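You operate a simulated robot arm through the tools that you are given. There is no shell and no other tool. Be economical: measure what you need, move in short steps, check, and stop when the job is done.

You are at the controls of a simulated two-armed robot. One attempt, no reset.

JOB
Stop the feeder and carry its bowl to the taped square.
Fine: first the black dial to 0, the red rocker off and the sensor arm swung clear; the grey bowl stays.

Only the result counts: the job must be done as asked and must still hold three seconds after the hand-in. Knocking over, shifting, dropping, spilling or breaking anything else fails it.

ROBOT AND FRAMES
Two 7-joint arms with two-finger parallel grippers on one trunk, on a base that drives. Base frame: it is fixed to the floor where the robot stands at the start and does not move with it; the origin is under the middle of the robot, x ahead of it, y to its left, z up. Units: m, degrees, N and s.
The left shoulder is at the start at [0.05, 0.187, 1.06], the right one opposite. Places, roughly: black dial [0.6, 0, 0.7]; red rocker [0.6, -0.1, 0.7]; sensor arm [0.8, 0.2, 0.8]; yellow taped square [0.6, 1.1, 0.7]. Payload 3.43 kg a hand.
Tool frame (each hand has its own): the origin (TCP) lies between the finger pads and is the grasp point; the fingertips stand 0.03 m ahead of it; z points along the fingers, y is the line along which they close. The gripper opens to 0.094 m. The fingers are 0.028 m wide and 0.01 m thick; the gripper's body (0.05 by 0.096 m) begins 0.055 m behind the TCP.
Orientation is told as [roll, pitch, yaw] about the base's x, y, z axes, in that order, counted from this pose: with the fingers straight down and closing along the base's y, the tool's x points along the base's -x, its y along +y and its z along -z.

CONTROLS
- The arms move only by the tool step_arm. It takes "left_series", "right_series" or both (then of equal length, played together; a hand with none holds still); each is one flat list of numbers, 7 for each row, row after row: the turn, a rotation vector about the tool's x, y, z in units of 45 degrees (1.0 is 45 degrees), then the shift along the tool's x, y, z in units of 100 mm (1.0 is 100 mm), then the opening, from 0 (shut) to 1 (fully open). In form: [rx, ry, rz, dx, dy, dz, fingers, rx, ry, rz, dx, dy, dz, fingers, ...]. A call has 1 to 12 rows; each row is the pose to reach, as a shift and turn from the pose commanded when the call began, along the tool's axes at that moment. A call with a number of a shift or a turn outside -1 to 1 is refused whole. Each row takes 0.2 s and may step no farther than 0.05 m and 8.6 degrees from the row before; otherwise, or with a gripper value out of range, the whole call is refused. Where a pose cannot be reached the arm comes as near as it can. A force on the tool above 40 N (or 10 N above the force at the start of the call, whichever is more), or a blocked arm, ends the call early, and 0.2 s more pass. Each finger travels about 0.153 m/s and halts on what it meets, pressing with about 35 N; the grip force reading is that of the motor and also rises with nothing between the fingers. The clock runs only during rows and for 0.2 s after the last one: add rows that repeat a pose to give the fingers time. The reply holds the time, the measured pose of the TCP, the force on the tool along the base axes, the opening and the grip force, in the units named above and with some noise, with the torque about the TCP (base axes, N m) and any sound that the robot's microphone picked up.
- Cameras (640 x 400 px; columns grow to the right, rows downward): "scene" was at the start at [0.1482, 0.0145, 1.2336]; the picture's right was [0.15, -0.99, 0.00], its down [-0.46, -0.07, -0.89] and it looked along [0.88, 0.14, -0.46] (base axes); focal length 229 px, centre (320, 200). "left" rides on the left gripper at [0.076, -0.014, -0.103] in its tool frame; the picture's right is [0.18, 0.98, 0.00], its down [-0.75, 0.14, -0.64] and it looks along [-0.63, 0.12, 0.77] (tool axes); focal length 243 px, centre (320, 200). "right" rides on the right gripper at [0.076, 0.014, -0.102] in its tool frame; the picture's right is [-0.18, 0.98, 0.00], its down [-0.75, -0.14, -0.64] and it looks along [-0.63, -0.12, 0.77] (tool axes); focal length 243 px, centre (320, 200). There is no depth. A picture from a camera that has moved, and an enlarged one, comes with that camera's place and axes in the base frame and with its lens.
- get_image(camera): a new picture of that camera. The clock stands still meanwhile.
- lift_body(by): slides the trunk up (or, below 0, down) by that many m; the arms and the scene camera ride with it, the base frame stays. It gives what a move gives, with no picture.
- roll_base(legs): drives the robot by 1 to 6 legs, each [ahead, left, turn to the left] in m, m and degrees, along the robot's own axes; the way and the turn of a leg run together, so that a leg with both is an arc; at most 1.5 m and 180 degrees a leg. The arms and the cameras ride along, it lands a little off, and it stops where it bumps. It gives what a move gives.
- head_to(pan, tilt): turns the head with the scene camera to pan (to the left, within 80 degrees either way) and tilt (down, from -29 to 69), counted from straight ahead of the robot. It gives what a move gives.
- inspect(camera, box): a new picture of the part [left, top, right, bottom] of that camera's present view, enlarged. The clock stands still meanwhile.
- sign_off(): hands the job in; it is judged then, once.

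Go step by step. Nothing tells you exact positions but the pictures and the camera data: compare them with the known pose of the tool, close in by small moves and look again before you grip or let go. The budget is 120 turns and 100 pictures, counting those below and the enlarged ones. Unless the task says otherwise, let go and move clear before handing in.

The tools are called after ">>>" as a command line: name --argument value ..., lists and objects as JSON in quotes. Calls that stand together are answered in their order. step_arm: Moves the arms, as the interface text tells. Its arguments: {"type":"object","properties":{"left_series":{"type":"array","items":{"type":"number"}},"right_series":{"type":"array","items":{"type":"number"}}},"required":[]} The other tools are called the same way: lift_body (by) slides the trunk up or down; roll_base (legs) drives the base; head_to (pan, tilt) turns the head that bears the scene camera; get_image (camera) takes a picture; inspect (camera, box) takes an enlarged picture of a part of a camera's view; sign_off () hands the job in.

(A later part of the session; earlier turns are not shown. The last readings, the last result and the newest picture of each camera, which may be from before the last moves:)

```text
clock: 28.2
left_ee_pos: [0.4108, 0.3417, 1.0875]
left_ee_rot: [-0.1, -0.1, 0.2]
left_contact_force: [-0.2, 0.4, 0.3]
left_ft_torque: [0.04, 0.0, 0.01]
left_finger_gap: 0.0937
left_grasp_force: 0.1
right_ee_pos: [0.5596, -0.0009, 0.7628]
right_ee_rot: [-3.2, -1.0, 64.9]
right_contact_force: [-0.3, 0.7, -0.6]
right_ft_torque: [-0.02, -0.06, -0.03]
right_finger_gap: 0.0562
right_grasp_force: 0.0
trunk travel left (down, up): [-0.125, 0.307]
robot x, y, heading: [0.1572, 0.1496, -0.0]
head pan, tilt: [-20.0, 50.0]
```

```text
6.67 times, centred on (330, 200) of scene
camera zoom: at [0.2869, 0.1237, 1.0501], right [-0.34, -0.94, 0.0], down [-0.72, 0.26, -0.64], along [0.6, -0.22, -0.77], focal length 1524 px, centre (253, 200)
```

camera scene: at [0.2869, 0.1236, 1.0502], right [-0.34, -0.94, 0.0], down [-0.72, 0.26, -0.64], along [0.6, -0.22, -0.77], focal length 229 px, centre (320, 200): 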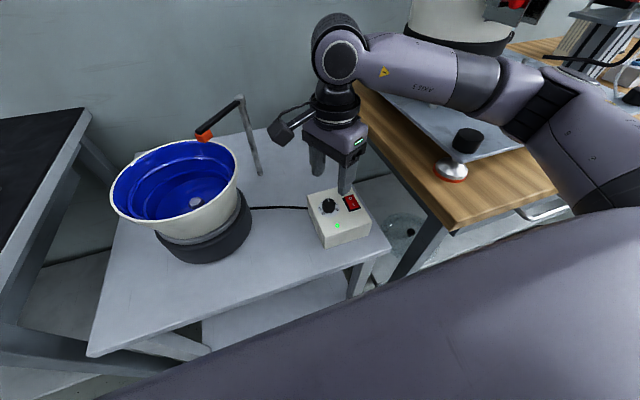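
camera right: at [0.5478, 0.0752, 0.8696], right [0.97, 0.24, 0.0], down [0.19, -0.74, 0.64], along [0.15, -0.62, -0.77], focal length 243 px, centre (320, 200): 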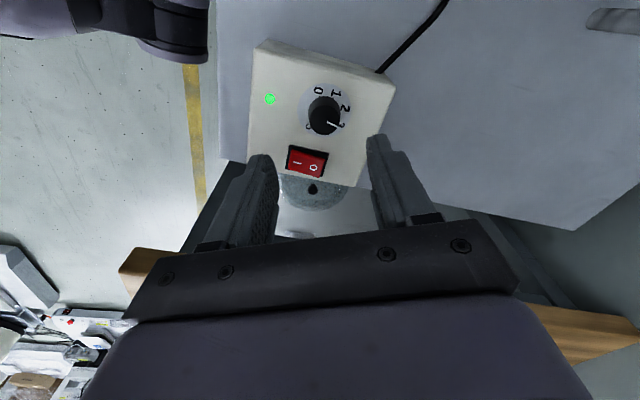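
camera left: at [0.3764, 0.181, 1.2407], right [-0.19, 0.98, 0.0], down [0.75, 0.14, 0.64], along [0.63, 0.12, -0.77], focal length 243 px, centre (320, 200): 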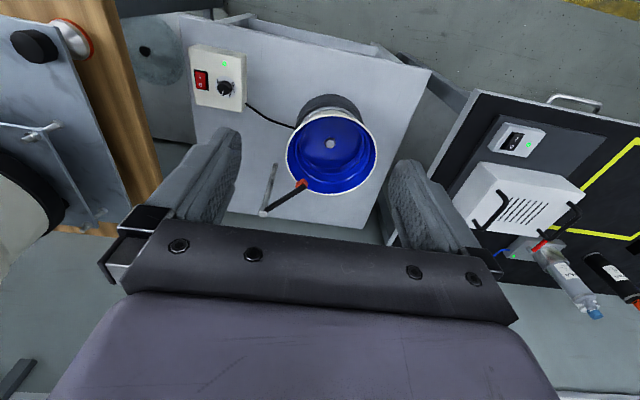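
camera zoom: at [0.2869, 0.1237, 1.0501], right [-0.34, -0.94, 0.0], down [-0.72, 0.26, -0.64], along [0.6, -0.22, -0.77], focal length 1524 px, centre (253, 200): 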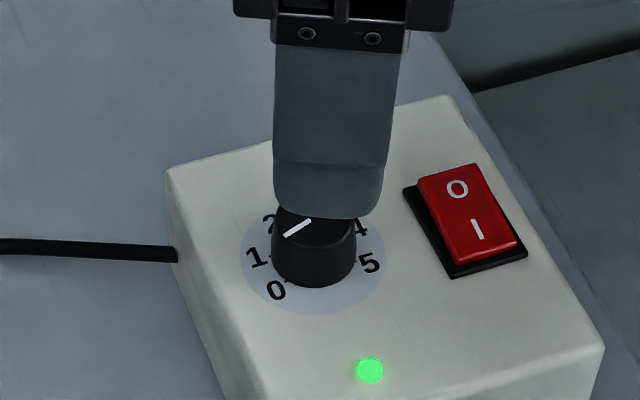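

The pointer stands about 15° short of 0. I level the hand, turn it back to yaw ~20° and will regrip for the last bit.

>>> step_arm --right_series '[-0.05, -0.055, 0.1, 0, 0, 0, 0.6]'

>>> step_arm --right_series '[0, 0, 0.16, 0, 0, 0, 0.6, 0, 0, 0.32, 0, 0, 0, 0.6, 0, 0, 0.48, 0, 0, 0, 0.6, 0, 0, 0.64, 0, 0, 0, 0.6, 0, 0, 0.8, 0, 0, 0, 0.6, 0, 0, 0.9, 0, 0, 0, 0.6]'

>>> inspect --camera "scene" --box '[290, 170, 370, 230]'

```text
clock: 28.6
left_ee_pos: [0.4116, 0.3437, 1.0868]
left_ee_rot: [-0.1, 0.0, 0.2]
left_contact_force: [0.1, 0.1, -0.4]
left_ft_torque: [0.0, -0.03, -0.02]
left_finger_gap: 0.0941
left_grasp_force: 0.0
right_ee_pos: [0.5585, -0.0013, 0.763]
right_ee_rot: [-0.8, -3.6, 60.2]
right_contact_force: [0.0, -0.6, 0.7]
right_ft_torque: [-0.01, 0.0, 0.0]
right_finger_gap: 0.0565
right_grasp_force: 0.0
trunk travel left (down, up): [-0.125, 0.307]
robot x, y, heading: [0.158, 0.1484, 0.0]
head pan, tilt: [-20.0, 50.0]
```

```text
clock: 30.0
left_ee_pos: [0.4098, 0.3428, 1.088]
left_ee_rot: [-0.1, 0.1, 0.2]
left_contact_force: [0.9, 0.5, 0.3]
left_ft_torque: [-0.03, 0.03, 0.01]
left_finger_gap: 0.0939
left_grasp_force: 0.0
right_ee_pos: [0.5585, -0.0004, 0.7628]
right_ee_rot: [1.8, -3.3, 19.6]
right_contact_force: [-0.8, -0.2, 0.5]
right_ft_torque: [-0.03, 0.0, 0.0]
right_finger_gap: 0.0562
right_grasp_force: 0.1
trunk travel left (down, up): [-0.125, 0.307]
robot x, y, heading: [0.157, 0.1522, -0.2]
head pan, tilt: [-20.0, 50.0]
```

```text
6.67 times, centred on (330, 200) of scene
camera zoom: at [0.2869, 0.1236, 1.0502], right [-0.34, -0.94, 0.0], down [-0.72, 0.26, -0.64], along [0.6, -0.22, -0.77], focal length 1524 px, centre (253, 200)
```

zoom: 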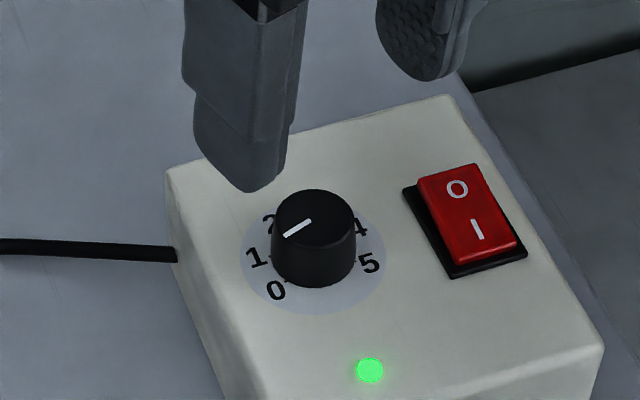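

The pointer is clear to see: about 104°, with the 0 tick at about 120°. I level the hand, centre it and descend to regrip.

>>> step_arm --right_series '[0.04, 0.073, 0, -0.083, -0.02, 0, 0.6, 0.04, 0.073, 0, -0.083, -0.02, 0.1, 0.6]'

>>> inspect --camera "scene" --box '[280, 130, 400, 250]'

```text
clock: 30.6
left_ee_pos: [0.4107, 0.3429, 1.0879]
left_ee_rot: [-0.1, 0.0, 0.1]
left_contact_force: [0.3, 0.9, 0.5]
left_ft_torque: [0.0, -0.01, -0.03]
left_finger_gap: 0.0938
left_grasp_force: 0.0
right_ee_pos: [0.5673, 0.0016, 0.7538]
right_ee_rot: [-0.1, 0.0, 19.9]
right_contact_force: [0.2, 0.0, 0.1]
right_ft_torque: [-0.04, 0.01, 0.0]
right_finger_gap: 0.0563
right_grasp_force: 0.1
trunk travel left (down, up): [-0.125, 0.307]
robot x, y, heading: [0.1545, 0.1475, -0.2]
head pan, tilt: [-20.0, 50.0]
```

```text
3.33 times, centred on (340, 190) of scene
camera zoom: at [0.2869, 0.1236, 1.0502], right [-0.34, -0.94, 0.0], down [-0.72, 0.26, -0.64], along [0.6, -0.22, -0.77], focal length 762 px, centre (253, 233)
```

zoom: 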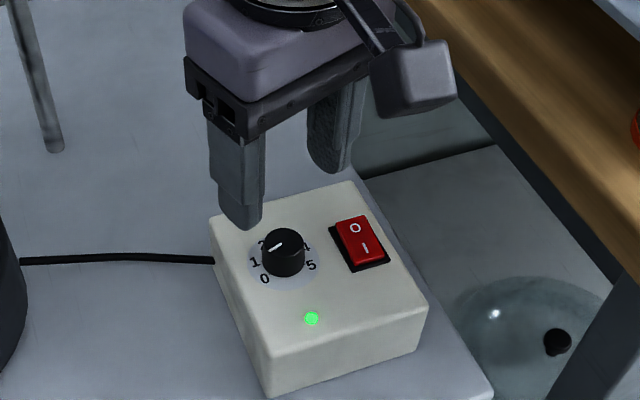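

>>> step_arm --right_series '[0, 0, 0, 0, 0, 0.0, 0.48, 0, 0, 0, 0, 0, 0.28, 0.48, 0, 0, 0, 0, 0, 0.53, 0.48, 0, 0, 0, 0, 0, 0.53, 0.25, 0, 0, 0, 0, 0, 0.53, 0.2, 0, 0, 0, 0, 0, 0.53, 0.2]'

>>> step_arm --right_series '[0, 0, -0.13, 0, 0, 0, 0.2, 0, 0, -0.26, 0, 0, 0, 0.2, 0, 0, -0.36, 0, 0, 0, 0.2, 0, 0, -0.36, 0, 0, 0, 0.2]'

>>> inspect --camera "scene" --box '[290, 170, 370, 230]'

```text
clock: 32.0
left_ee_pos: [0.4076, 0.3452, 1.0873]
left_ee_rot: [-0.2, -0.2, 0.2]
left_contact_force: [-0.7, -0.4, 0.2]
left_ft_torque: [-0.02, 0.0, -0.03]
left_finger_gap: 0.094
left_grasp_force: 0.0
right_ee_pos: [0.5679, 0.0007, 0.7018]
right_ee_rot: [-0.4, -0.5, 19.6]
right_contact_force: [7.5, -10.1, 2.9]
right_ft_torque: [-0.4, -0.12, 0.03]
right_finger_gap: 0.026
right_grasp_force: 6.3
trunk travel left (down, up): [-0.125, 0.307]
robot x, y, heading: [0.1561, 0.1531, -0.0]
head pan, tilt: [-20.0, 50.0]
```

```text
clock: 33.0
left_ee_pos: [0.4077, 0.3439, 1.0875]
left_ee_rot: [-0.1, 0.0, 0.2]
left_contact_force: [-0.5, -0.1, -0.2]
left_ft_torque: [-0.01, 0.03, 0.03]
left_finger_gap: 0.0939
left_grasp_force: 0.0
right_ee_pos: [0.5663, 0.0001, 0.6998]
right_ee_rot: [-0.3, 0.2, 36.0]
right_contact_force: [4.8, -16.3, 2.1]
right_ft_torque: [-0.52, -0.22, -0.14]
right_finger_gap: 0.0281
right_grasp_force: 8.3
trunk travel left (down, up): [-0.125, 0.307]
robot x, y, heading: [0.1567, 0.1447, 0.0]
head pan, tilt: [-20.0, 50.0]
```

```text
6.67 times, centred on (330, 200) of scene
camera zoom: at [0.285, 0.124, 1.0504], right [-0.34, -0.94, 0.0], down [-0.72, 0.26, -0.64], along [0.61, -0.22, -0.76], focal length 1524 px, centre (253, 200)
```

zoom: 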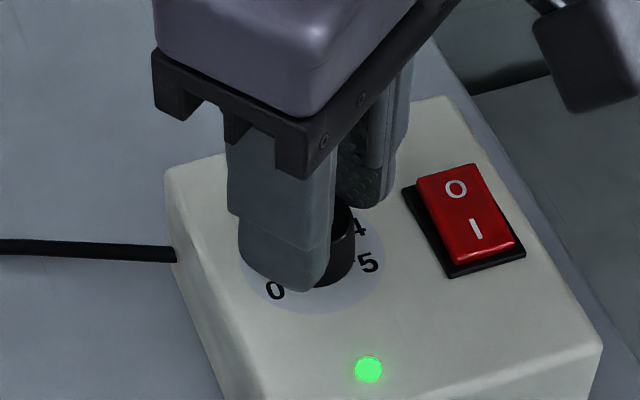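

The grip reading was weak this time, so I open, rise a little and check the pointer.

>>> step_arm --right_series '[0, 0, 0, 0, 0.02, 0, 0.5, 0, 0, 0, 0, 0.02, 0, 0.5, 0, 0, 0, 0, 0.02, -0.25, 0.5, 0, 0, 0, 0, 0.02, -0.5, 0.5, 0, 0, 0.15, 0, 0.02, -0.6, 0.5, 0, 0, 0.3, 0, 0.02, -0.7, 0.5]'

>>> inspect --camera "scene" --box '[290, 170, 370, 230]'

>>> inspect --camera "right" --box '[250, 30, 410, 140]'

```text
clock: 34.4
left_ee_pos: [0.411, 0.3441, 1.088]
left_ee_rot: [-0.1, 0.0, 0.2]
left_contact_force: [0.3, -0.5, -0.9]
left_ft_torque: [-0.03, 0.0, -0.01]
left_finger_gap: 0.094
left_grasp_force: 0.1
right_ee_pos: [0.567, 0.0028, 0.7713]
right_ee_rot: [-0.1, 0.0, 22.5]
right_contact_force: [0.0, 0.2, -0.3]
right_ft_torque: [-0.03, -0.04, -0.01]
right_finger_gap: 0.0471
right_grasp_force: 0.0
trunk travel left (down, up): [-0.125, 0.307]
robot x, y, heading: [0.1559, 0.1469, 0.1]
head pan, tilt: [-20.0, 50.0]
```

```text
6.67 times, centred on (330, 200) of scene
camera zoom: at [0.2869, 0.1237, 1.0502], right [-0.34, -0.94, 0.0], down [-0.72, 0.26, -0.64], along [0.6, -0.22, -0.77], focal length 1524 px, centre (253, 200)
```

zoom: 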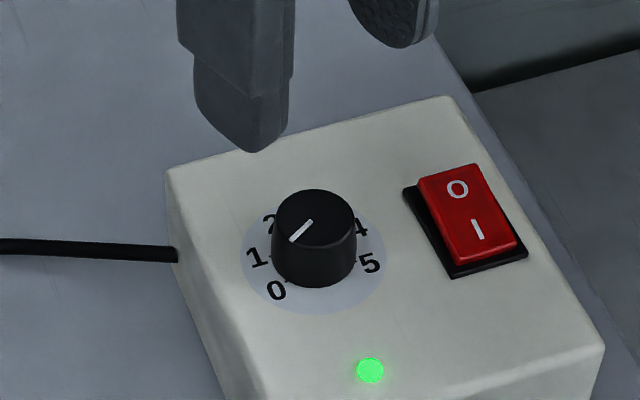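

```text
3.64 times, centred on (330, 85) of right
camera zoom: at [0.4913, -0.0128, 0.873], right [-0.21, 0.98, 0.0], down [0.75, 0.16, 0.64], along [0.63, 0.13, -0.77], focal length 882 px, centre (284, 618)
```

zoom: 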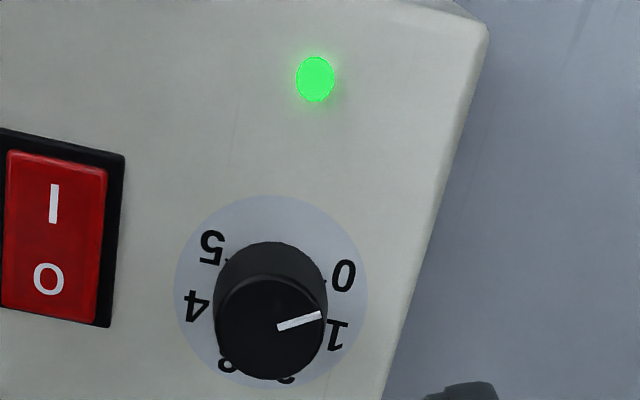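

The pointer now lies on 0 (both views give about 120°, where the 0 tick is). Next I bring the closed fingers above the raised O end of the rocker, at about [0.572, -0.047].

>>> step_arm --right_series '[0, 0, 0.125, 0.03, -0.12, 0.0, 0.3, 0, 0, 0.25, 0.07, -0.24, 0.1, 0, 0, 0, 0.375, 0.1, -0.36, 0.2, 0, 0, 0, 0.5, 0.136, -0.485, 0.35, 0, 0, 0, 0.5, 0.136, -0.485, 0.35, 0]'

>>> inspect --camera "scene" --box '[290, 140, 400, 230]'

>>> inspect --camera "right" --box '[230, 60, 430, 190]'

```text
clock: 35.6
left_ee_pos: [0.4107, 0.3443, 1.0883]
left_ee_rot: [-0.2, -0.1, 0.2]
left_contact_force: [-0.5, -0.8, 0.2]
left_ft_torque: [0.0, -0.02, 0.0]
left_finger_gap: 0.0942
left_grasp_force: 0.0
right_ee_pos: [0.5721, -0.0481, 0.7358]
right_ee_rot: [-0.1, -0.1, -0.1]
right_contact_force: [-0.4, -0.1, 0.5]
right_ft_torque: [0.01, -0.01, -0.01]
right_finger_gap: 0.0001
right_grasp_force: 33.1
trunk travel left (down, up): [-0.125, 0.307]
robot x, y, heading: [0.1555, 0.1528, 0.1]
head pan, tilt: [-20.0, 50.0]
```

```text
4.44 times, centred on (345, 185) of scene
camera zoom: at [0.2869, 0.1236, 1.0502], right [-0.34, -0.94, 0.0], down [-0.72, 0.26, -0.64], along [0.6, -0.22, -0.77], focal length 1016 px, centre (209, 267)
```

zoom: 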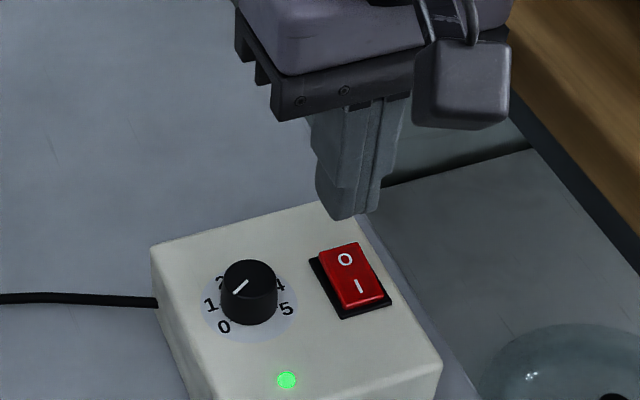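

```text
3.08 times, centred on (330, 125) of right
camera zoom: at [0.4969, -0.0324, 0.8379], right [0.19, 0.98, 0.0], down [0.75, -0.14, 0.64], along [0.63, -0.12, -0.77], focal length 746 px, centre (289, 431)
```

zoom: 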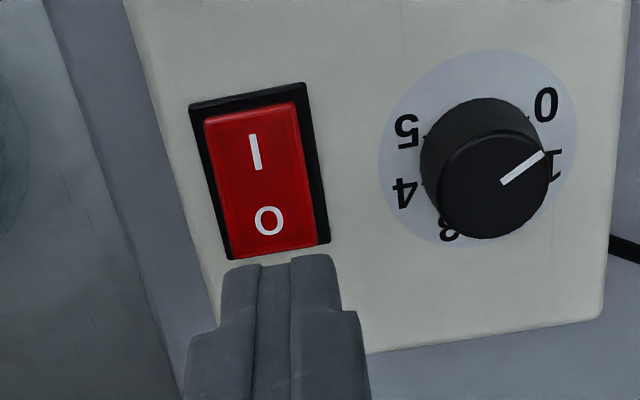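

The tip sits slightly too far forward. I move 6 mm back and press down slowly on the O end.

>>> step_arm --right_series '[0, 0, 0, 0.06, -0.01, 0.1, 0, 0, 0, 0, 0.06, -0.01, 0.18, 0, 0, 0, 0, 0.06, -0.01, 0.22, 0, 0, 0, 0, 0.06, -0.01, 0.26, 0, 0, 0, 0, 0.06, -0.01, 0.29, 0]'

>>> inspect --camera "scene" --box '[290, 140, 400, 230]'

>>> inspect --camera "right" --box '[230, 60, 430, 190]'

```text
clock: 36.8
left_ee_pos: [0.4105, 0.3443, 1.0878]
left_ee_rot: [-0.1, 0.0, 0.3]
left_contact_force: [0.2, 0.4, -0.6]
left_ft_torque: [-0.04, -0.02, 0.02]
left_finger_gap: 0.0942
left_grasp_force: 0.1
right_ee_pos: [0.5669, -0.0493, 0.706]
right_ee_rot: [-0.1, -0.1, 0.0]
right_contact_force: [0.1, -0.2, 0.3]
right_ft_torque: [0.0, 0.03, 0.0]
right_finger_gap: 0.0
right_grasp_force: 33.5
trunk travel left (down, up): [-0.125, 0.307]
robot x, y, heading: [0.157, 0.1485, 0.1]
head pan, tilt: [-20.0, 50.0]
```

```text
4.44 times, centred on (345, 185) of scene
camera zoom: at [0.2868, 0.1237, 1.0503], right [-0.34, -0.94, 0.0], down [-0.72, 0.26, -0.64], along [0.6, -0.22, -0.77], focal length 1016 px, centre (209, 267)
```

zoom: 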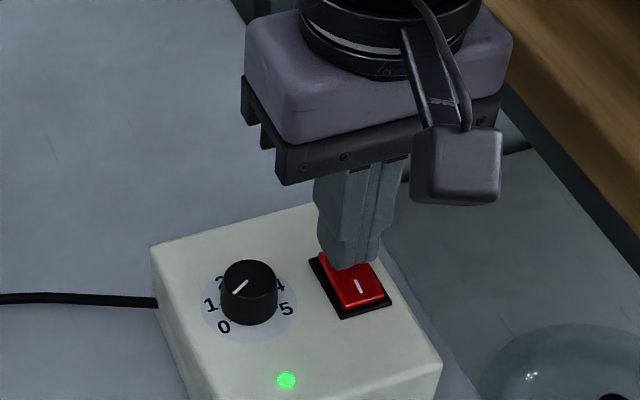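

```text
3.08 times, centred on (330, 125) of right
camera zoom: at [0.4914, -0.0337, 0.8085], right [0.18, 0.98, 0.0], down [0.75, -0.14, 0.64], along [0.63, -0.12, -0.77], focal length 746 px, centre (289, 431)
```

zoom: 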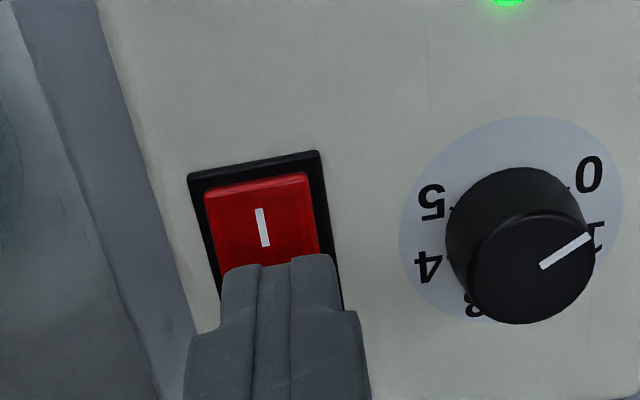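

No contact yet; the tip is above the O end. I press on down in fine steps.

>>> step_arm --right_series '[0, 0, 0, -0.02, 0, 0.03, 0, 0, 0, 0, -0.02, 0, 0.06, 0, 0, 0, 0, -0.02, 0, 0.09, 0, 0, 0, 0, -0.02, 0, 0.12, 0, 0, 0, 0, -0.02, 0, 0.14, 0]'

>>> inspect --camera "scene" --box '[290, 140, 400, 230]'

```text
clock: 38.0
left_ee_pos: [0.4066, 0.3477, 1.0885]
left_ee_rot: [-0.3, -0.2, 0.3]
left_contact_force: [0.2, -0.6, 0.2]
left_ft_torque: [0.0, 0.0, 0.01]
left_finger_gap: 0.0941
left_grasp_force: 0.0
right_ee_pos: [0.5713, -0.0462, 0.7026]
right_ee_rot: [-0.1, -1.3, -0.1]
right_contact_force: [-0.1, 0.2, -0.3]
right_ft_torque: [0.01, 0.04, 0.01]
right_finger_gap: 0.0
right_grasp_force: 32.7
trunk travel left (down, up): [-0.125, 0.307]
robot x, y, heading: [0.1567, 0.1506, 0.2]
head pan, tilt: [-20.0, 50.0]
```

```text
4.44 times, centred on (345, 185) of scene
camera zoom: at [0.2838, 0.1274, 1.0516], right [-0.34, -0.94, 0.0], down [-0.72, 0.26, -0.65], along [0.61, -0.22, -0.76], focal length 1016 px, centre (209, 267)
```

zoom: 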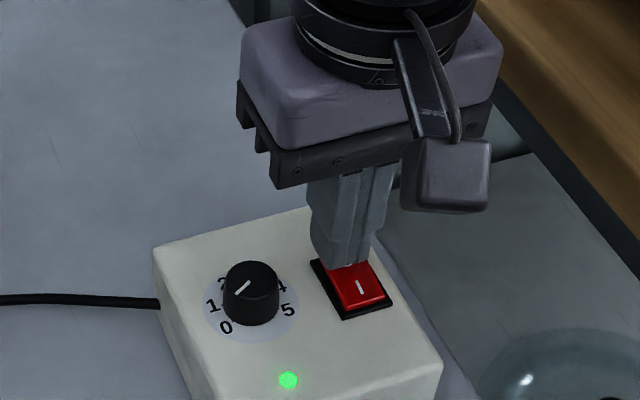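

The robot tilts again without tool force, so another arm part touches something. I lift the hand and look to the right.

>>> step_arm --right_series '[0, 0, 0, 0, 0, -0.2, 0]'

>>> head_to --pan -60 --tilt 30

>>> get_image --camera "scene"

```text
clock: 38.4
left_ee_pos: [0.4092, 0.3433, 1.0856]
left_ee_rot: [-0.2, 0.0, 0.1]
left_contact_force: [0.4, 0.2, -0.2]
left_ft_torque: [-0.01, 0.0, 0.04]
left_finger_gap: 0.0938
left_grasp_force: 0.1
right_ee_pos: [0.5677, -0.0483, 0.7093]
right_ee_rot: [-0.2, 0.1, 0.2]
right_contact_force: [0.4, -0.8, -0.8]
right_ft_torque: [-0.01, 0.0, -0.03]
right_finger_gap: 0.0
right_grasp_force: 32.6
trunk travel left (down, up): [-0.125, 0.307]
robot x, y, heading: [0.157, 0.1483, -0.2]
head pan, tilt: [-20.0, 50.0]
```

```text
clock: 39.5
left_ee_pos: [0.4109, 0.3445, 1.0879]
left_ee_rot: [-0.1, -0.1, 0.2]
left_contact_force: [-0.5, -0.8, 0.3]
left_ft_torque: [0.01, 0.03, 0.01]
left_finger_gap: 0.0939
left_grasp_force: 0.2
right_ee_pos: [0.5688, -0.0484, 0.7111]
right_ee_rot: [-0.1, 0.0, -0.1]
right_contact_force: [-0.2, -0.1, -0.2]
right_ft_torque: [-0.02, 0.0, 0.01]
right_finger_gap: 0.0
right_grasp_force: 32.7
trunk travel left (down, up): [-0.125, 0.307]
robot x, y, heading: [0.156, 0.1509, 0.0]
head pan, tilt: [-60.0, 30.0]
```

```text
56 pictures are left
camera scene: at [0.2599, 0.0717, 1.0797], right [-0.87, -0.5, 0.0], down [-0.25, 0.43, -0.87], along [0.43, -0.75, -0.5], focal length 229 px, centre (320, 200)
```

scene: 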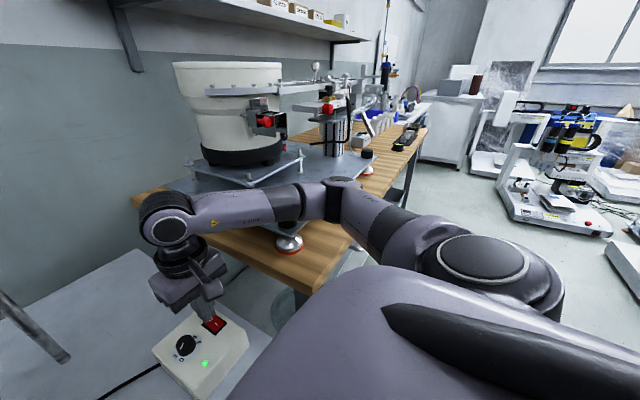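

The forearm passes low over the plate edge. I raise the hand and the trunk, shift the robot 0.1 m further left, and come back.

>>> step_arm --right_series '[0, 0, 0, 0, 0, -0.4, 0, 0, 0, 0, 0, 0, -0.8, 0]'

>>> lift_body --by 0.05

>>> roll_base --legs '[[0, 0.1, 0]]'

>>> step_arm --right_series '[0, 0, 0, 0, -0.45, 0, 0, 0, 0, 0, 0, -0.9, 0, 0, 0, 0, 0, 0, -0.98, 0.3, 0, 0, 0, 0, 0, -0.98, 0.6, 0, 0, 0, 0, 0, -0.98, 0.9, 0]'

>>> get_image --camera "scene"

```text
clock: 40.0
left_ee_pos: [0.4099, 0.3433, 1.088]
left_ee_rot: [-0.2, 0.0, 0.1]
left_contact_force: [0.7, -0.1, 0.7]
left_ft_torque: [0.02, 0.0, 0.0]
left_finger_gap: 0.0941
left_grasp_force: 0.1
right_ee_pos: [0.5679, -0.0485, 0.7918]
right_ee_rot: [-0.1, -0.1, 0.0]
right_contact_force: [-0.1, -0.1, 0.6]
right_ft_torque: [0.0, -0.01, 0.0]
right_finger_gap: 0.0001
right_grasp_force: 32.8
trunk travel left (down, up): [-0.125, 0.307]
robot x, y, heading: [0.1564, 0.1487, 0.4]
head pan, tilt: [-60.0, 30.0]
```

```text
clock: 41.0
left_ee_pos: [0.4103, 0.3432, 1.1377]
left_ee_rot: [-0.2, 0.1, 0.2]
left_contact_force: [-0.3, -0.6, 0.7]
left_ft_torque: [0.0, -0.03, 0.08]
left_finger_gap: 0.0942
left_grasp_force: 0.0
right_ee_pos: [0.5685, -0.0478, 0.8406]
right_ee_rot: [-0.2, 0.0, 0.1]
right_contact_force: [0.3, 0.5, 0.1]
right_ft_torque: [0.04, 0.02, 0.03]
right_finger_gap: 0.0
right_grasp_force: 32.5
trunk travel left (down, up): [-0.175, 0.257]
robot x, y, heading: [0.1555, 0.1499, 0.1]
head pan, tilt: [-60.0, 30.0]
```

```text
clock: 42.5
left_ee_pos: [0.4096, 0.4429, 1.1391]
left_ee_rot: [-0.1, -0.1, 0.2]
left_contact_force: [-1.0, 0.1, -0.3]
left_ft_torque: [0.02, -0.02, -0.01]
left_finger_gap: 0.0942
left_grasp_force: 0.0
right_ee_pos: [0.5684, 0.0511, 0.8408]
right_ee_rot: [-0.1, 0.0, 0.0]
right_contact_force: [-0.2, 0.8, -1.0]
right_ft_torque: [0.0, 0.02, 0.01]
right_finger_gap: 0.0
right_grasp_force: 32.9
trunk travel left (down, up): [-0.175, 0.257]
robot x, y, heading: [0.1536, 0.2508, 0.2]
head pan, tilt: [-60.0, 30.0]
```

```text
clock: 43.7
left_ee_pos: [0.4108, 0.4437, 1.1374]
left_ee_rot: [-0.1, 0.0, 0.2]
left_contact_force: [-0.3, -0.7, 0.0]
left_ft_torque: [-0.01, 0.0, -0.02]
left_finger_gap: 0.094
left_grasp_force: 0.0
right_ee_pos: [0.5685, -0.0462, 0.7502]
right_ee_rot: [0.0, -0.1, 0.1]
right_contact_force: [-0.2, -0.3, -0.7]
right_ft_torque: [-0.01, 0.0, 0.01]
right_finger_gap: 0.0
right_grasp_force: 33.0
trunk travel left (down, up): [-0.175, 0.257]
robot x, y, heading: [0.1592, 0.2497, 0.0]
head pan, tilt: [-60.0, 30.0]
```

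```text
55 pictures are left
camera scene: at [0.2598, 0.1709, 1.1297], right [-0.87, -0.5, 0.0], down [-0.25, 0.43, -0.87], along [0.43, -0.75, -0.5], focal length 229 px, centre (320, 200)
```

scene: 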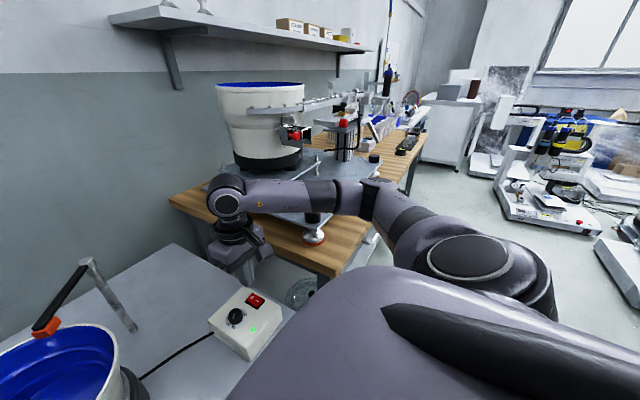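

Good clearance now. I press the O end down from here.

>>> step_arm --right_series '[0, 0, 0, 0, -0.03, 0.25, 0, 0, 0, 0, 0, -0.03, 0.42, 0, 0, 0, 0, 0, -0.03, 0.48, 0, 0, 0, 0, 0, -0.03, 0.52, 0, 0, 0, 0, 0, -0.03, 0.56, 0, 0, 0, 0, 0, -0.03, 0.6, 0]'

>>> head_to --pan -30 --tilt 50

>>> inspect --camera "scene" --box '[270, 110, 400, 220]'

```text
clock: 45.1
left_ee_pos: [0.4104, 0.4435, 1.1393]
left_ee_rot: [-0.1, 0.0, 0.2]
left_contact_force: [0.2, -0.5, 0.7]
left_ft_torque: [-0.02, 0.01, 0.02]
left_finger_gap: 0.0942
left_grasp_force: 0.1
right_ee_pos: [0.569, -0.0489, 0.6937]
right_ee_rot: [0.0, -0.4, 0.0]
right_contact_force: [-1.5, -1.9, 17.4]
right_ft_torque: [-0.02, 0.08, 0.02]
right_finger_gap: 0.0002
right_grasp_force: 32.8
trunk travel left (down, up): [-0.175, 0.257]
robot x, y, heading: [0.1582, 0.2513, 0.2]
head pan, tilt: [-60.0, 30.0]
heard: click
```

```text
clock: 46.1
left_ee_pos: [0.4082, 0.4447, 1.1391]
left_ee_rot: [-0.2, -0.1, 0.2]
left_contact_force: [0.6, 0.5, 0.3]
left_ft_torque: [-0.02, -0.02, 0.02]
left_finger_gap: 0.094
left_grasp_force: 0.0
right_ee_pos: [0.5686, -0.0498, 0.6945]
right_ee_rot: [-0.1, -0.4, -0.1]
right_contact_force: [1.9, -5.5, 27.6]
right_ft_torque: [-0.13, 0.07, 0.4]
right_finger_gap: 0.0002
right_grasp_force: 33.1
trunk travel left (down, up): [-0.175, 0.257]
robot x, y, heading: [0.1535, 0.2493, -0.2]
head pan, tilt: [-30.0, 50.0]
```

```text
3.64 times, centred on (335, 165) of scene
camera zoom: at [0.2797, 0.2116, 1.1006], right [-0.5, -0.87, 0.0], down [-0.66, 0.38, -0.64], along [0.56, -0.32, -0.76], focal length 832 px, centre (266, 327)
```

zoom: 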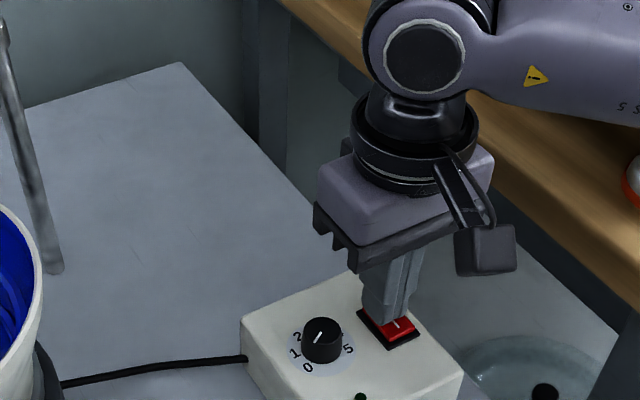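

A click was heard and the LED is dark: the feeder is off. I raise the right hand and check box, dial and the sensor arm.

>>> step_arm --right_series '[0, 0, 0, 0, 0, -0.4, 0, 0, 0, 0, 0, 0, -0.8, 0, 0, 0, 0, 0.3, 0, -1, 0]'

>>> inspect --camera "scene" --box '[280, 180, 360, 240]'

>>> head_to --pan 0 --tilt 40

>>> get_image --camera "scene"

```text
clock: 46.9
left_ee_pos: [0.4103, 0.443, 1.1386]
left_ee_rot: [-0.3, 0.0, 0.2]
left_contact_force: [-0.1, 0.4, 0.0]
left_ft_torque: [0.03, -0.01, 0.01]
left_finger_gap: 0.0939
left_grasp_force: 0.0
right_ee_pos: [0.5381, -0.0481, 0.7907]
right_ee_rot: [-0.2, 0.0, 0.0]
right_contact_force: [0.2, 0.1, 0.1]
right_ft_torque: [0.02, 0.02, 0.01]
right_finger_gap: 0.0
right_grasp_force: 33.3
trunk travel left (down, up): [-0.175, 0.257]
robot x, y, heading: [0.1579, 0.2481, -0.2]
head pan, tilt: [-30.0, 50.0]
```

```text
6.67 times, centred on (320, 210) of scene
camera zoom: at [0.2811, 0.2108, 1.1001], right [-0.5, -0.87, 0.0], down [-0.66, 0.38, -0.64], along [0.56, -0.32, -0.77], focal length 1524 px, centre (320, 133)
```

zoom: 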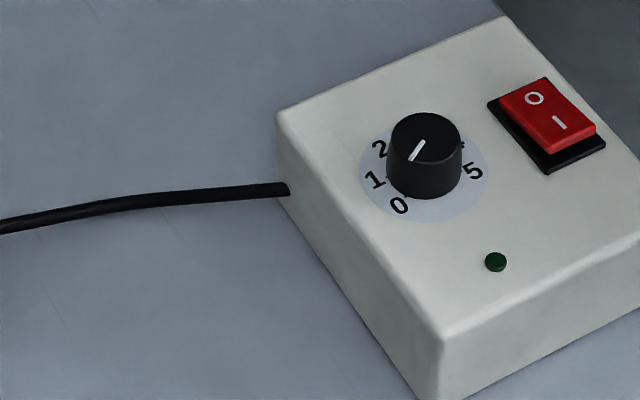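

```text
clock: 47.8
left_ee_pos: [0.4108, 0.443, 1.1382]
left_ee_rot: [-0.1, 0.0, 0.2]
left_contact_force: [0.4, -0.6, 0.1]
left_ft_torque: [0.0, 0.01, 0.01]
left_finger_gap: 0.0939
left_grasp_force: 0.0
right_ee_pos: [0.539, -0.0497, 0.7914]
right_ee_rot: [0.0, -0.1, 0.0]
right_contact_force: [-1.1, 0.2, 0.3]
right_ft_torque: [0.0, 0.04, -0.02]
right_finger_gap: 0.0001
right_grasp_force: 32.9
trunk travel left (down, up): [-0.175, 0.257]
robot x, y, heading: [0.1538, 0.2509, 0.1]
head pan, tilt: [0.0, 40.0]
```

```text
52 pictures are left
camera scene: at [0.2995, 0.2493, 1.1143], right [0.0, -1.0, 0.0], down [-0.64, 0.0, -0.77], along [0.77, 0.0, -0.64], focal length 229 px, centre (320, 200)
```

scene: 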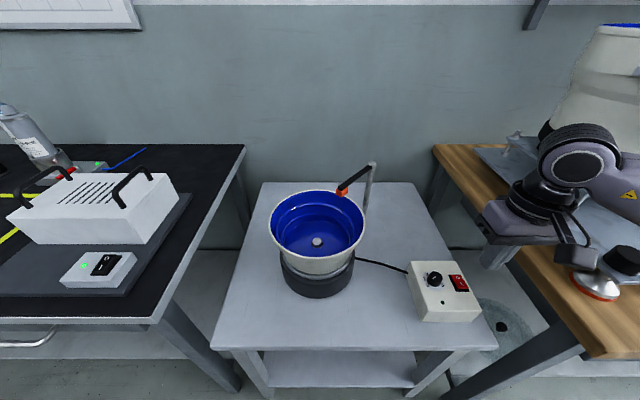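

Dial on 0, rocker off, LED dark. Next is the sensor arm: post at about [0.78, 0.12], head at about [0.71, 0.20, 0.80] over the rim. I test how far the right hand reaches there with the tool upright.

>>> step_arm --right_series '[0, 0, 0, 0, 0.1, -0.4, 0, 0, 0, 0, -0.2, 0.3, -0.8, 0, 0, 0, 0, -0.5, 0.5, -0.9, 0, 0, 0, 0, -0.75, 0.75, -0.9, 0, 0, 0, 0, -1, 1, -0.9, 0]'

>>> step_arm --right_series '[0, 0, 0, -0.4, 0.2, 0, 0, 0, 0, 0, -0.8, 0.4, 0, 0]'

>>> get_image --camera "scene"

>>> get_image --camera "right"

```text
clock: 49.0
left_ee_pos: [0.4109, 0.4426, 1.1378]
left_ee_rot: [-0.1, 0.0, 0.1]
left_contact_force: [0.3, 1.0, 0.8]
left_ft_torque: [0.03, -0.04, -0.02]
left_finger_gap: 0.0942
left_grasp_force: 0.0
right_ee_pos: [0.639, 0.052, 0.8821]
right_ee_rot: [-0.1, 0.1, 0.0]
right_contact_force: [1.1, -0.3, 0.4]
right_ft_torque: [0.01, 0.01, 0.04]
right_finger_gap: 0.0
right_grasp_force: 33.0
trunk travel left (down, up): [-0.175, 0.257]
robot x, y, heading: [0.1583, 0.2493, -0.0]
head pan, tilt: [0.0, 40.0]
```

```text
clock: 49.6
left_ee_pos: [0.4105, 0.443, 1.1377]
left_ee_rot: [-0.1, 0.0, 0.3]
left_contact_force: [0.1, 0.8, 0.2]
left_ft_torque: [-0.01, -0.03, -0.02]
left_finger_gap: 0.0941
left_grasp_force: 0.1
right_ee_pos: [0.721, 0.0908, 0.8822]
right_ee_rot: [-0.1, -0.1, 0.1]
right_contact_force: [0.9, -0.2, 0.2]
right_ft_torque: [0.01, -0.01, 0.0]
right_finger_gap: 0.0001
right_grasp_force: 33.1
trunk travel left (down, up): [-0.175, 0.257]
robot x, y, heading: [0.1547, 0.2489, 0.1]
head pan, tilt: [0.0, 40.0]
```

```text
51 pictures are left
camera scene: at [0.2996, 0.2497, 1.1143], right [0.0, -1.0, 0.0], down [-0.64, 0.0, -0.77], along [0.77, 0.0, -0.64], focal length 229 px, centre (320, 200)
```

scene: 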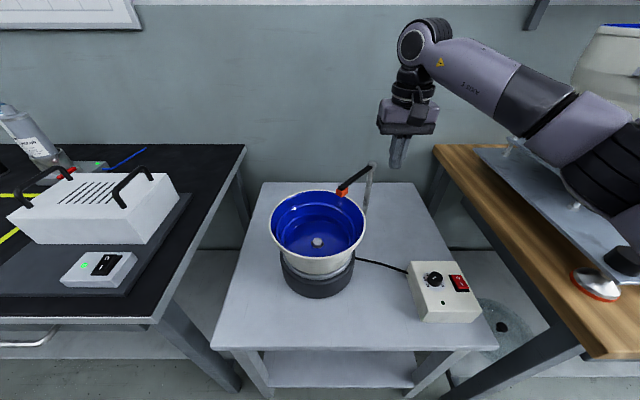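

```text
50 pictures are left
camera right: at [0.6439, 0.1059, 0.9842], right [0.18, 0.98, 0.0], down [0.75, -0.14, 0.64], along [0.63, -0.12, -0.77], focal length 243 px, centre (320, 200)
```

right: 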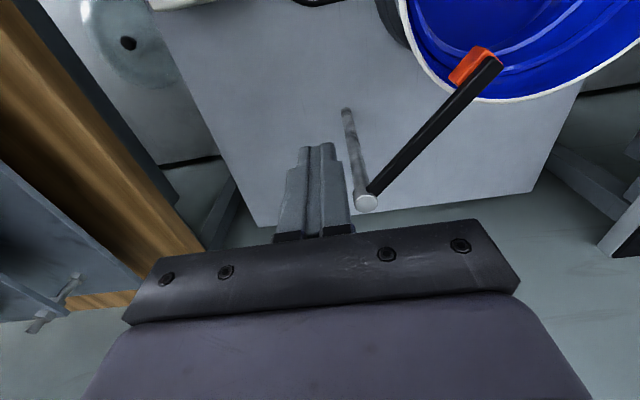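

The upright tool reaches fine here. Post top is at [0.79, 0.12, 0.82], the head at [0.70, 0.20, 0.81]; I move the closed fingers over to the far side of the arm.

>>> step_arm --right_series '[0, 0, 0, -0.15, 0.4, 0, 0, 0, 0, 0, -0.31, 0.8, 0, 0, 0, 0, 0, -0.35, 1.0, 0, 0]'

>>> step_arm --right_series '[0, 0, 0, 0, 0.2, 0, 0]'

>>> inspect --camera "scene" --box '[260, 80, 440, 260]'

>>> get_image --camera "right"

```text
clock: 50.4
left_ee_pos: [0.4094, 0.4424, 1.1382]
left_ee_rot: [-0.1, -0.1, 0.2]
left_contact_force: [-0.1, 0.1, 0.4]
left_ft_torque: [0.01, -0.02, 0.0]
left_finger_gap: 0.0942
left_grasp_force: 0.0
right_ee_pos: [0.7502, 0.1887, 0.8819]
right_ee_rot: [0.0, -0.2, 0.1]
right_contact_force: [0.3, -0.7, 0.4]
right_ft_torque: [-0.01, 0.03, 0.0]
right_finger_gap: 0.0001
right_grasp_force: 33.2
right hand out of reach, approached as far as the arm can: row 3
trunk travel left (down, up): [-0.175, 0.257]
robot x, y, heading: [0.1558, 0.2503, -0.0]
head pan, tilt: [0.0, 40.0]
```

```text
clock: 50.8
left_ee_pos: [0.4113, 0.4428, 1.1384]
left_ee_rot: [-0.1, 0.0, 0.2]
left_contact_force: [-0.4, 0.0, -0.4]
left_ft_torque: [0.06, 0.05, -0.01]
left_finger_gap: 0.094
left_grasp_force: 0.1
right_ee_pos: [0.7437, 0.2059, 0.8799]
right_ee_rot: [0.0, -0.1, 0.1]
right_contact_force: [-0.3, -1.3, -0.1]
right_ft_torque: [-0.01, 0.01, -0.01]
right_finger_gap: 0.0
right_grasp_force: 33.1
right hand out of reach, approached as far as the arm can: row 1
trunk travel left (down, up): [-0.175, 0.257]
robot x, y, heading: [0.156, 0.25, -0.1]
head pan, tilt: [0.0, 40.0]
```

```text
2.22 times, centred on (350, 170) of scene
camera zoom: at [0.2996, 0.2492, 1.1143], right [0.0, -1.0, 0.0], down [-0.64, 0.0, -0.77], along [0.77, 0.0, -0.64], focal length 508 px, centre (253, 267)
```

zoom: 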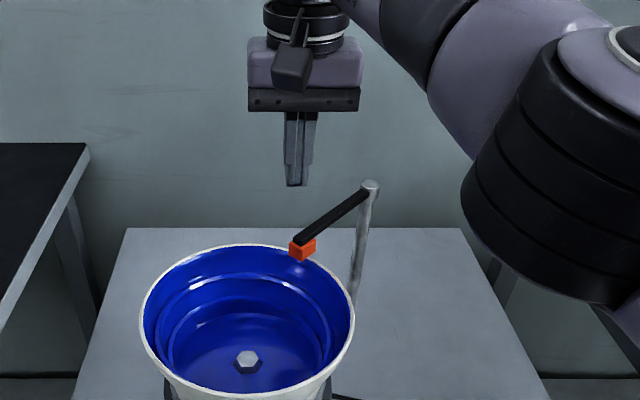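

```text
48 pictures are left
camera right: at [0.6685, 0.2207, 0.9818], right [0.18, 0.98, 0.0], down [0.75, -0.14, 0.64], along [0.63, -0.12, -0.77], focal length 243 px, centre (320, 200)
```

right: 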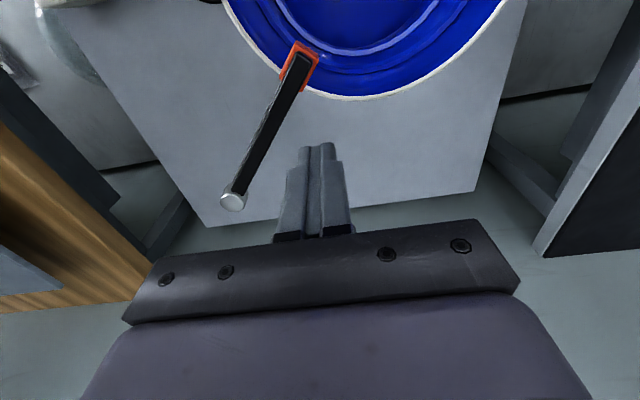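

The hand is on the far side of the arm, at its reach limit. I lower the trunk by 55 mm so that the fingertips come beside the arm, shifting slightly left first.

>>> step_arm --right_series '[0, 0, 0, 0.0, 0.08, 0, 0]'

>>> lift_body --by -0.058

>>> inspect --camera "scene" --box '[260, 80, 440, 260]'

>>> get_image --camera "right"

```text
clock: 51.2
left_ee_pos: [0.4104, 0.4429, 1.1389]
left_ee_rot: [-0.2, -0.1, 0.2]
left_contact_force: [-0.6, 0.2, -0.4]
left_ft_torque: [-0.05, 0.02, 0.02]
left_finger_gap: 0.0944
left_grasp_force: 0.0
right_ee_pos: [0.7417, 0.2136, 0.8793]
right_ee_rot: [0.1, 0.0, 0.0]
right_contact_force: [0.3, -0.7, 0.9]
right_ft_torque: [0.01, -0.01, -0.02]
right_finger_gap: 0.0001
right_grasp_force: 32.7
trunk travel left (down, up): [-0.175, 0.257]
robot x, y, heading: [0.1569, 0.2481, -0.0]
head pan, tilt: [0.0, 40.0]
```

```text
clock: 52.2
left_ee_pos: [0.4104, 0.4429, 1.08]
left_ee_rot: [-0.1, 0.0, 0.1]
left_contact_force: [-0.4, 0.9, -0.8]
left_ft_torque: [-0.02, 0.03, 0.02]
left_finger_gap: 0.0941
left_grasp_force: 0.0
right_ee_pos: [0.7414, 0.2129, 0.8205]
right_ee_rot: [-0.1, 0.0, -0.1]
right_contact_force: [-0.1, 0.3, 1.4]
right_ft_torque: [0.0, 0.04, 0.0]
right_finger_gap: 0.0
right_grasp_force: 32.9
trunk travel left (down, up): [-0.117, 0.315]
robot x, y, heading: [0.1537, 0.2503, 0.1]
head pan, tilt: [0.0, 40.0]
```

```text
2.22 times, centred on (350, 170) of scene
camera zoom: at [0.2994, 0.2493, 1.0564], right [0.0, -1.0, 0.0], down [-0.64, 0.0, -0.77], along [0.77, 0.0, -0.64], focal length 508 px, centre (253, 267)
```

zoom: 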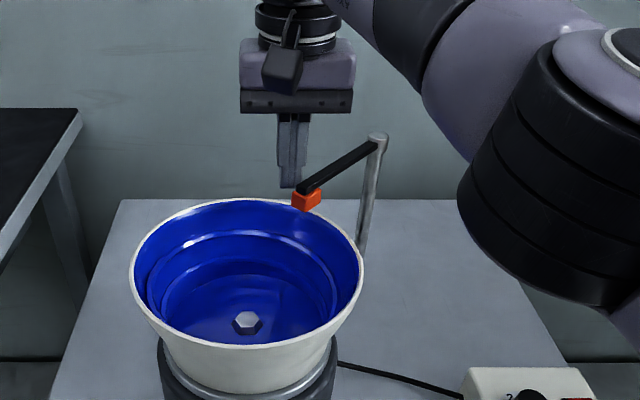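

```text
46 pictures are left
camera right: at [0.6659, 0.2274, 0.9235], right [0.18, 0.98, 0.0], down [0.75, -0.14, 0.64], along [0.63, -0.12, -0.77], focal length 243 px, centre (320, 200)
```

right: 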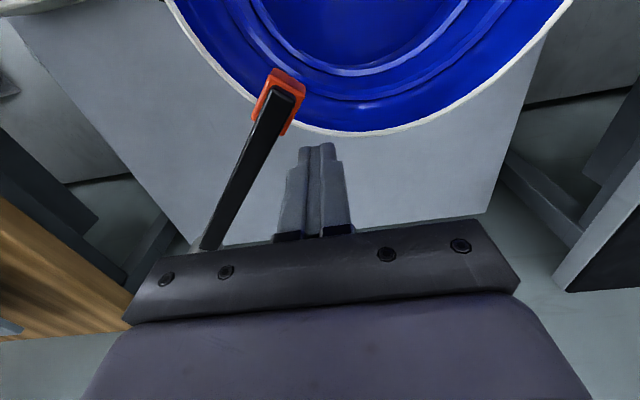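

The fingertips are beside the arm, on its far-left side. I drag it towards the robot and to the right along its arc.

>>> step_arm --right_series '[0, 0, 0, 0.08, -0.18, 0, 0, 0, 0, 0, 0.17, -0.3, 0, 0, 0, 0, 0, 0.26, -0.41, 0, 0, 0, 0, 0, 0.33, -0.56, 0, 0, 0, 0, 0, 0.39, -0.7, 0, 0, 0, 0, 0, 0.41, -0.85, 0, 0, 0, 0, 0, 0.42, -1, 0, 0]'

>>> inspect --camera "scene" --box '[260, 80, 440, 260]'

>>> get_image --camera "right"

```text
clock: 53.8
left_ee_pos: [0.4122, 0.4453, 1.0789]
left_ee_rot: [-0.2, 0.1, 0.2]
left_contact_force: [0.1, 0.5, -0.3]
left_ft_torque: [-0.01, -0.01, -0.04]
left_finger_gap: 0.094
left_grasp_force: 0.0
right_ee_pos: [0.7513, 0.183, 0.8366]
right_ee_rot: [0.3, 0.1, 0.5]
right_contact_force: [9.7, 31.5, -12.8]
right_ft_torque: [0.82, -0.38, -0.35]
right_finger_gap: 0.0001
right_grasp_force: 33.0
right hand out of reach, approached as far as the arm can: row 1, 2, 3, 4, 5, 6, 7
trunk travel left (down, up): [-0.117, 0.315]
robot x, y, heading: [0.1565, 0.2534, 0.1]
head pan, tilt: [0.0, 40.0]
```

```text
2.22 times, centred on (350, 170) of scene
camera zoom: at [0.3011, 0.2516, 1.056], right [0.0, -1.0, 0.0], down [-0.64, 0.0, -0.76], along [0.76, 0.0, -0.64], focal length 508 px, centre (253, 267)
```

zoom: 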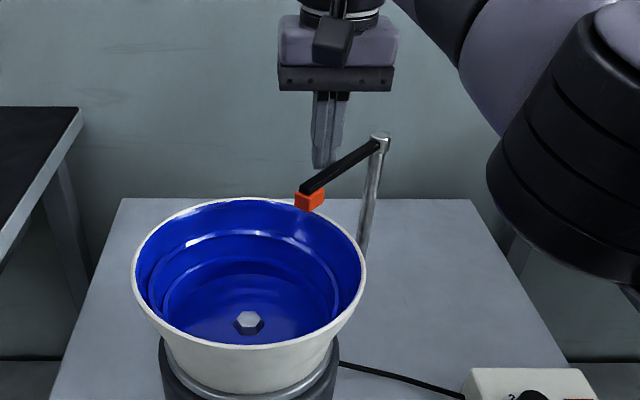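

```text
44 pictures are left
camera right: at [0.6757, 0.1955, 0.9386], right [0.18, 0.98, 0.0], down [0.76, -0.14, 0.64], along [0.63, -0.11, -0.77], focal length 243 px, centre (320, 200)
```

right: 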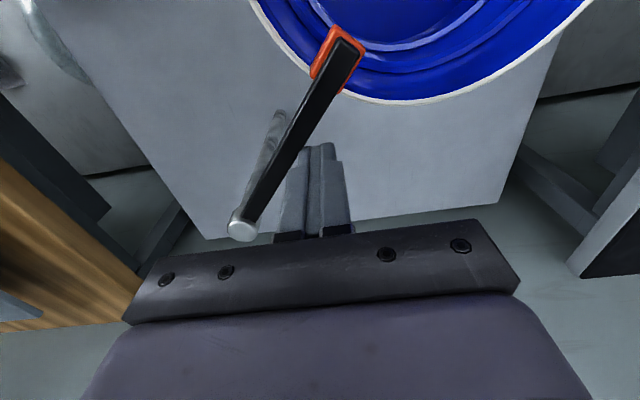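

The sensor arm did not move and the hand was deflected upward. I back off to release the pressure and look at where things stand.

>>> step_arm --right_series '[0, 0, 0, 0, 0.15, 0, 0, 0, 0, 0, 0, 0.3, 0, 0]'

>>> step_arm --right_series '[0, 0, 0, 0, 0, -0.3, 0]'

>>> inspect --camera "scene" --box '[280, 90, 420, 200]'

```text
clock: 54.4
left_ee_pos: [0.4108, 0.4429, 1.0799]
left_ee_rot: [0.0, 0.0, 0.1]
left_contact_force: [-0.4, 0.4, 0.2]
left_ft_torque: [0.03, 0.0, -0.01]
left_finger_gap: 0.0941
left_grasp_force: 0.1
right_ee_pos: [0.7459, 0.1918, 0.8371]
right_ee_rot: [-0.2, 0.0, -0.3]
right_contact_force: [-0.7, -0.1, -0.8]
right_ft_torque: [0.02, -0.01, 0.03]
right_finger_gap: 0.0
right_grasp_force: 33.1
right hand out of reach, approached as far as the arm can: row 1, 2
trunk travel left (down, up): [-0.117, 0.315]
robot x, y, heading: [0.1561, 0.2454, 0.2]
head pan, tilt: [0.0, 40.0]
```

```text
clock: 54.8
left_ee_pos: [0.4104, 0.444, 1.0799]
left_ee_rot: [0.0, 0.0, 0.2]
left_contact_force: [-0.3, 0.5, 0.8]
left_ft_torque: [-0.01, -0.01, 0.01]
left_finger_gap: 0.0939
left_grasp_force: 0.1
right_ee_pos: [0.7393, 0.1915, 0.8639]
right_ee_rot: [-0.1, -0.1, -0.1]
right_contact_force: [0.5, 0.1, -0.5]
right_ft_torque: [0.03, 0.0, 0.0]
right_finger_gap: 0.0
right_grasp_force: 32.9
right hand out of reach, approached as far as the arm can: row 1
trunk travel left (down, up): [-0.117, 0.315]
robot x, y, heading: [0.156, 0.2501, -0.0]
head pan, tilt: [0.0, 40.0]
```

```text
3.64 times, centred on (350, 145) of scene
camera zoom: at [0.2994, 0.2494, 1.0564], right [0.0, -1.0, 0.0], down [-0.64, 0.0, -0.77], along [0.77, 0.0, -0.64], focal length 832 px, centre (211, 400)
```

zoom: 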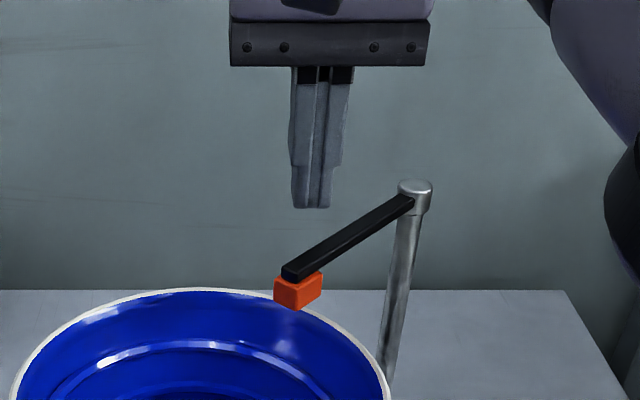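

The arm stayed put under 31 N towards the robot, so the hinge seems to be stopped that way; it likely swings the other way (back, away from the bowl). I move over to its near-right side.

>>> step_arm --right_series '[0, 0, 0, 0.2, -0.2, -0.1, 0, 0, 0, 0, 0.4, -0.45, -0.1, 0, 0, 0, 0, 0.5, -0.7, 0, 0]'

>>> get_image --camera "right"

```text
clock: 55.8
left_ee_pos: [0.4117, 0.4433, 1.0802]
left_ee_rot: [-0.1, 0.1, 0.2]
left_contact_force: [1.2, -0.4, 0.5]
left_ft_torque: [-0.01, 0.05, 0.02]
left_finger_gap: 0.094
left_grasp_force: 0.0
right_ee_pos: [0.729, 0.0654, 0.858]
right_ee_rot: [3.3, 5.3, -16.6]
right_contact_force: [0.6, -0.6, -0.1]
right_ft_torque: [-0.02, 0.04, 0.0]
right_finger_gap: 0.0002
right_grasp_force: 32.9
right hand out of reach, approached as far as the arm can: row 1, 2
trunk travel left (down, up): [-0.117, 0.315]
robot x, y, heading: [0.1599, 0.2497, -0.3]
head pan, tilt: [0.0, 40.0]
stopped in row 3 (right hand): the arm was blocked; the commanded pose is now the measured one
```

```text
42 pictures are left
camera right: at [0.6673, 0.0928, 0.968], right [0.46, 0.89, 0.04], down [0.72, -0.4, 0.56], along [0.51, -0.23, -0.83], focal length 243 px, centre (320, 200)
```

right: 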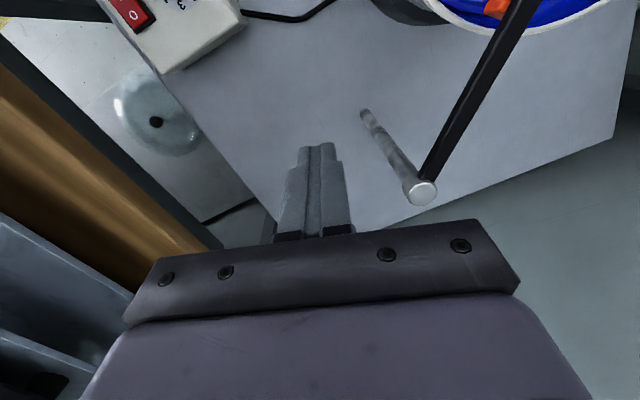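

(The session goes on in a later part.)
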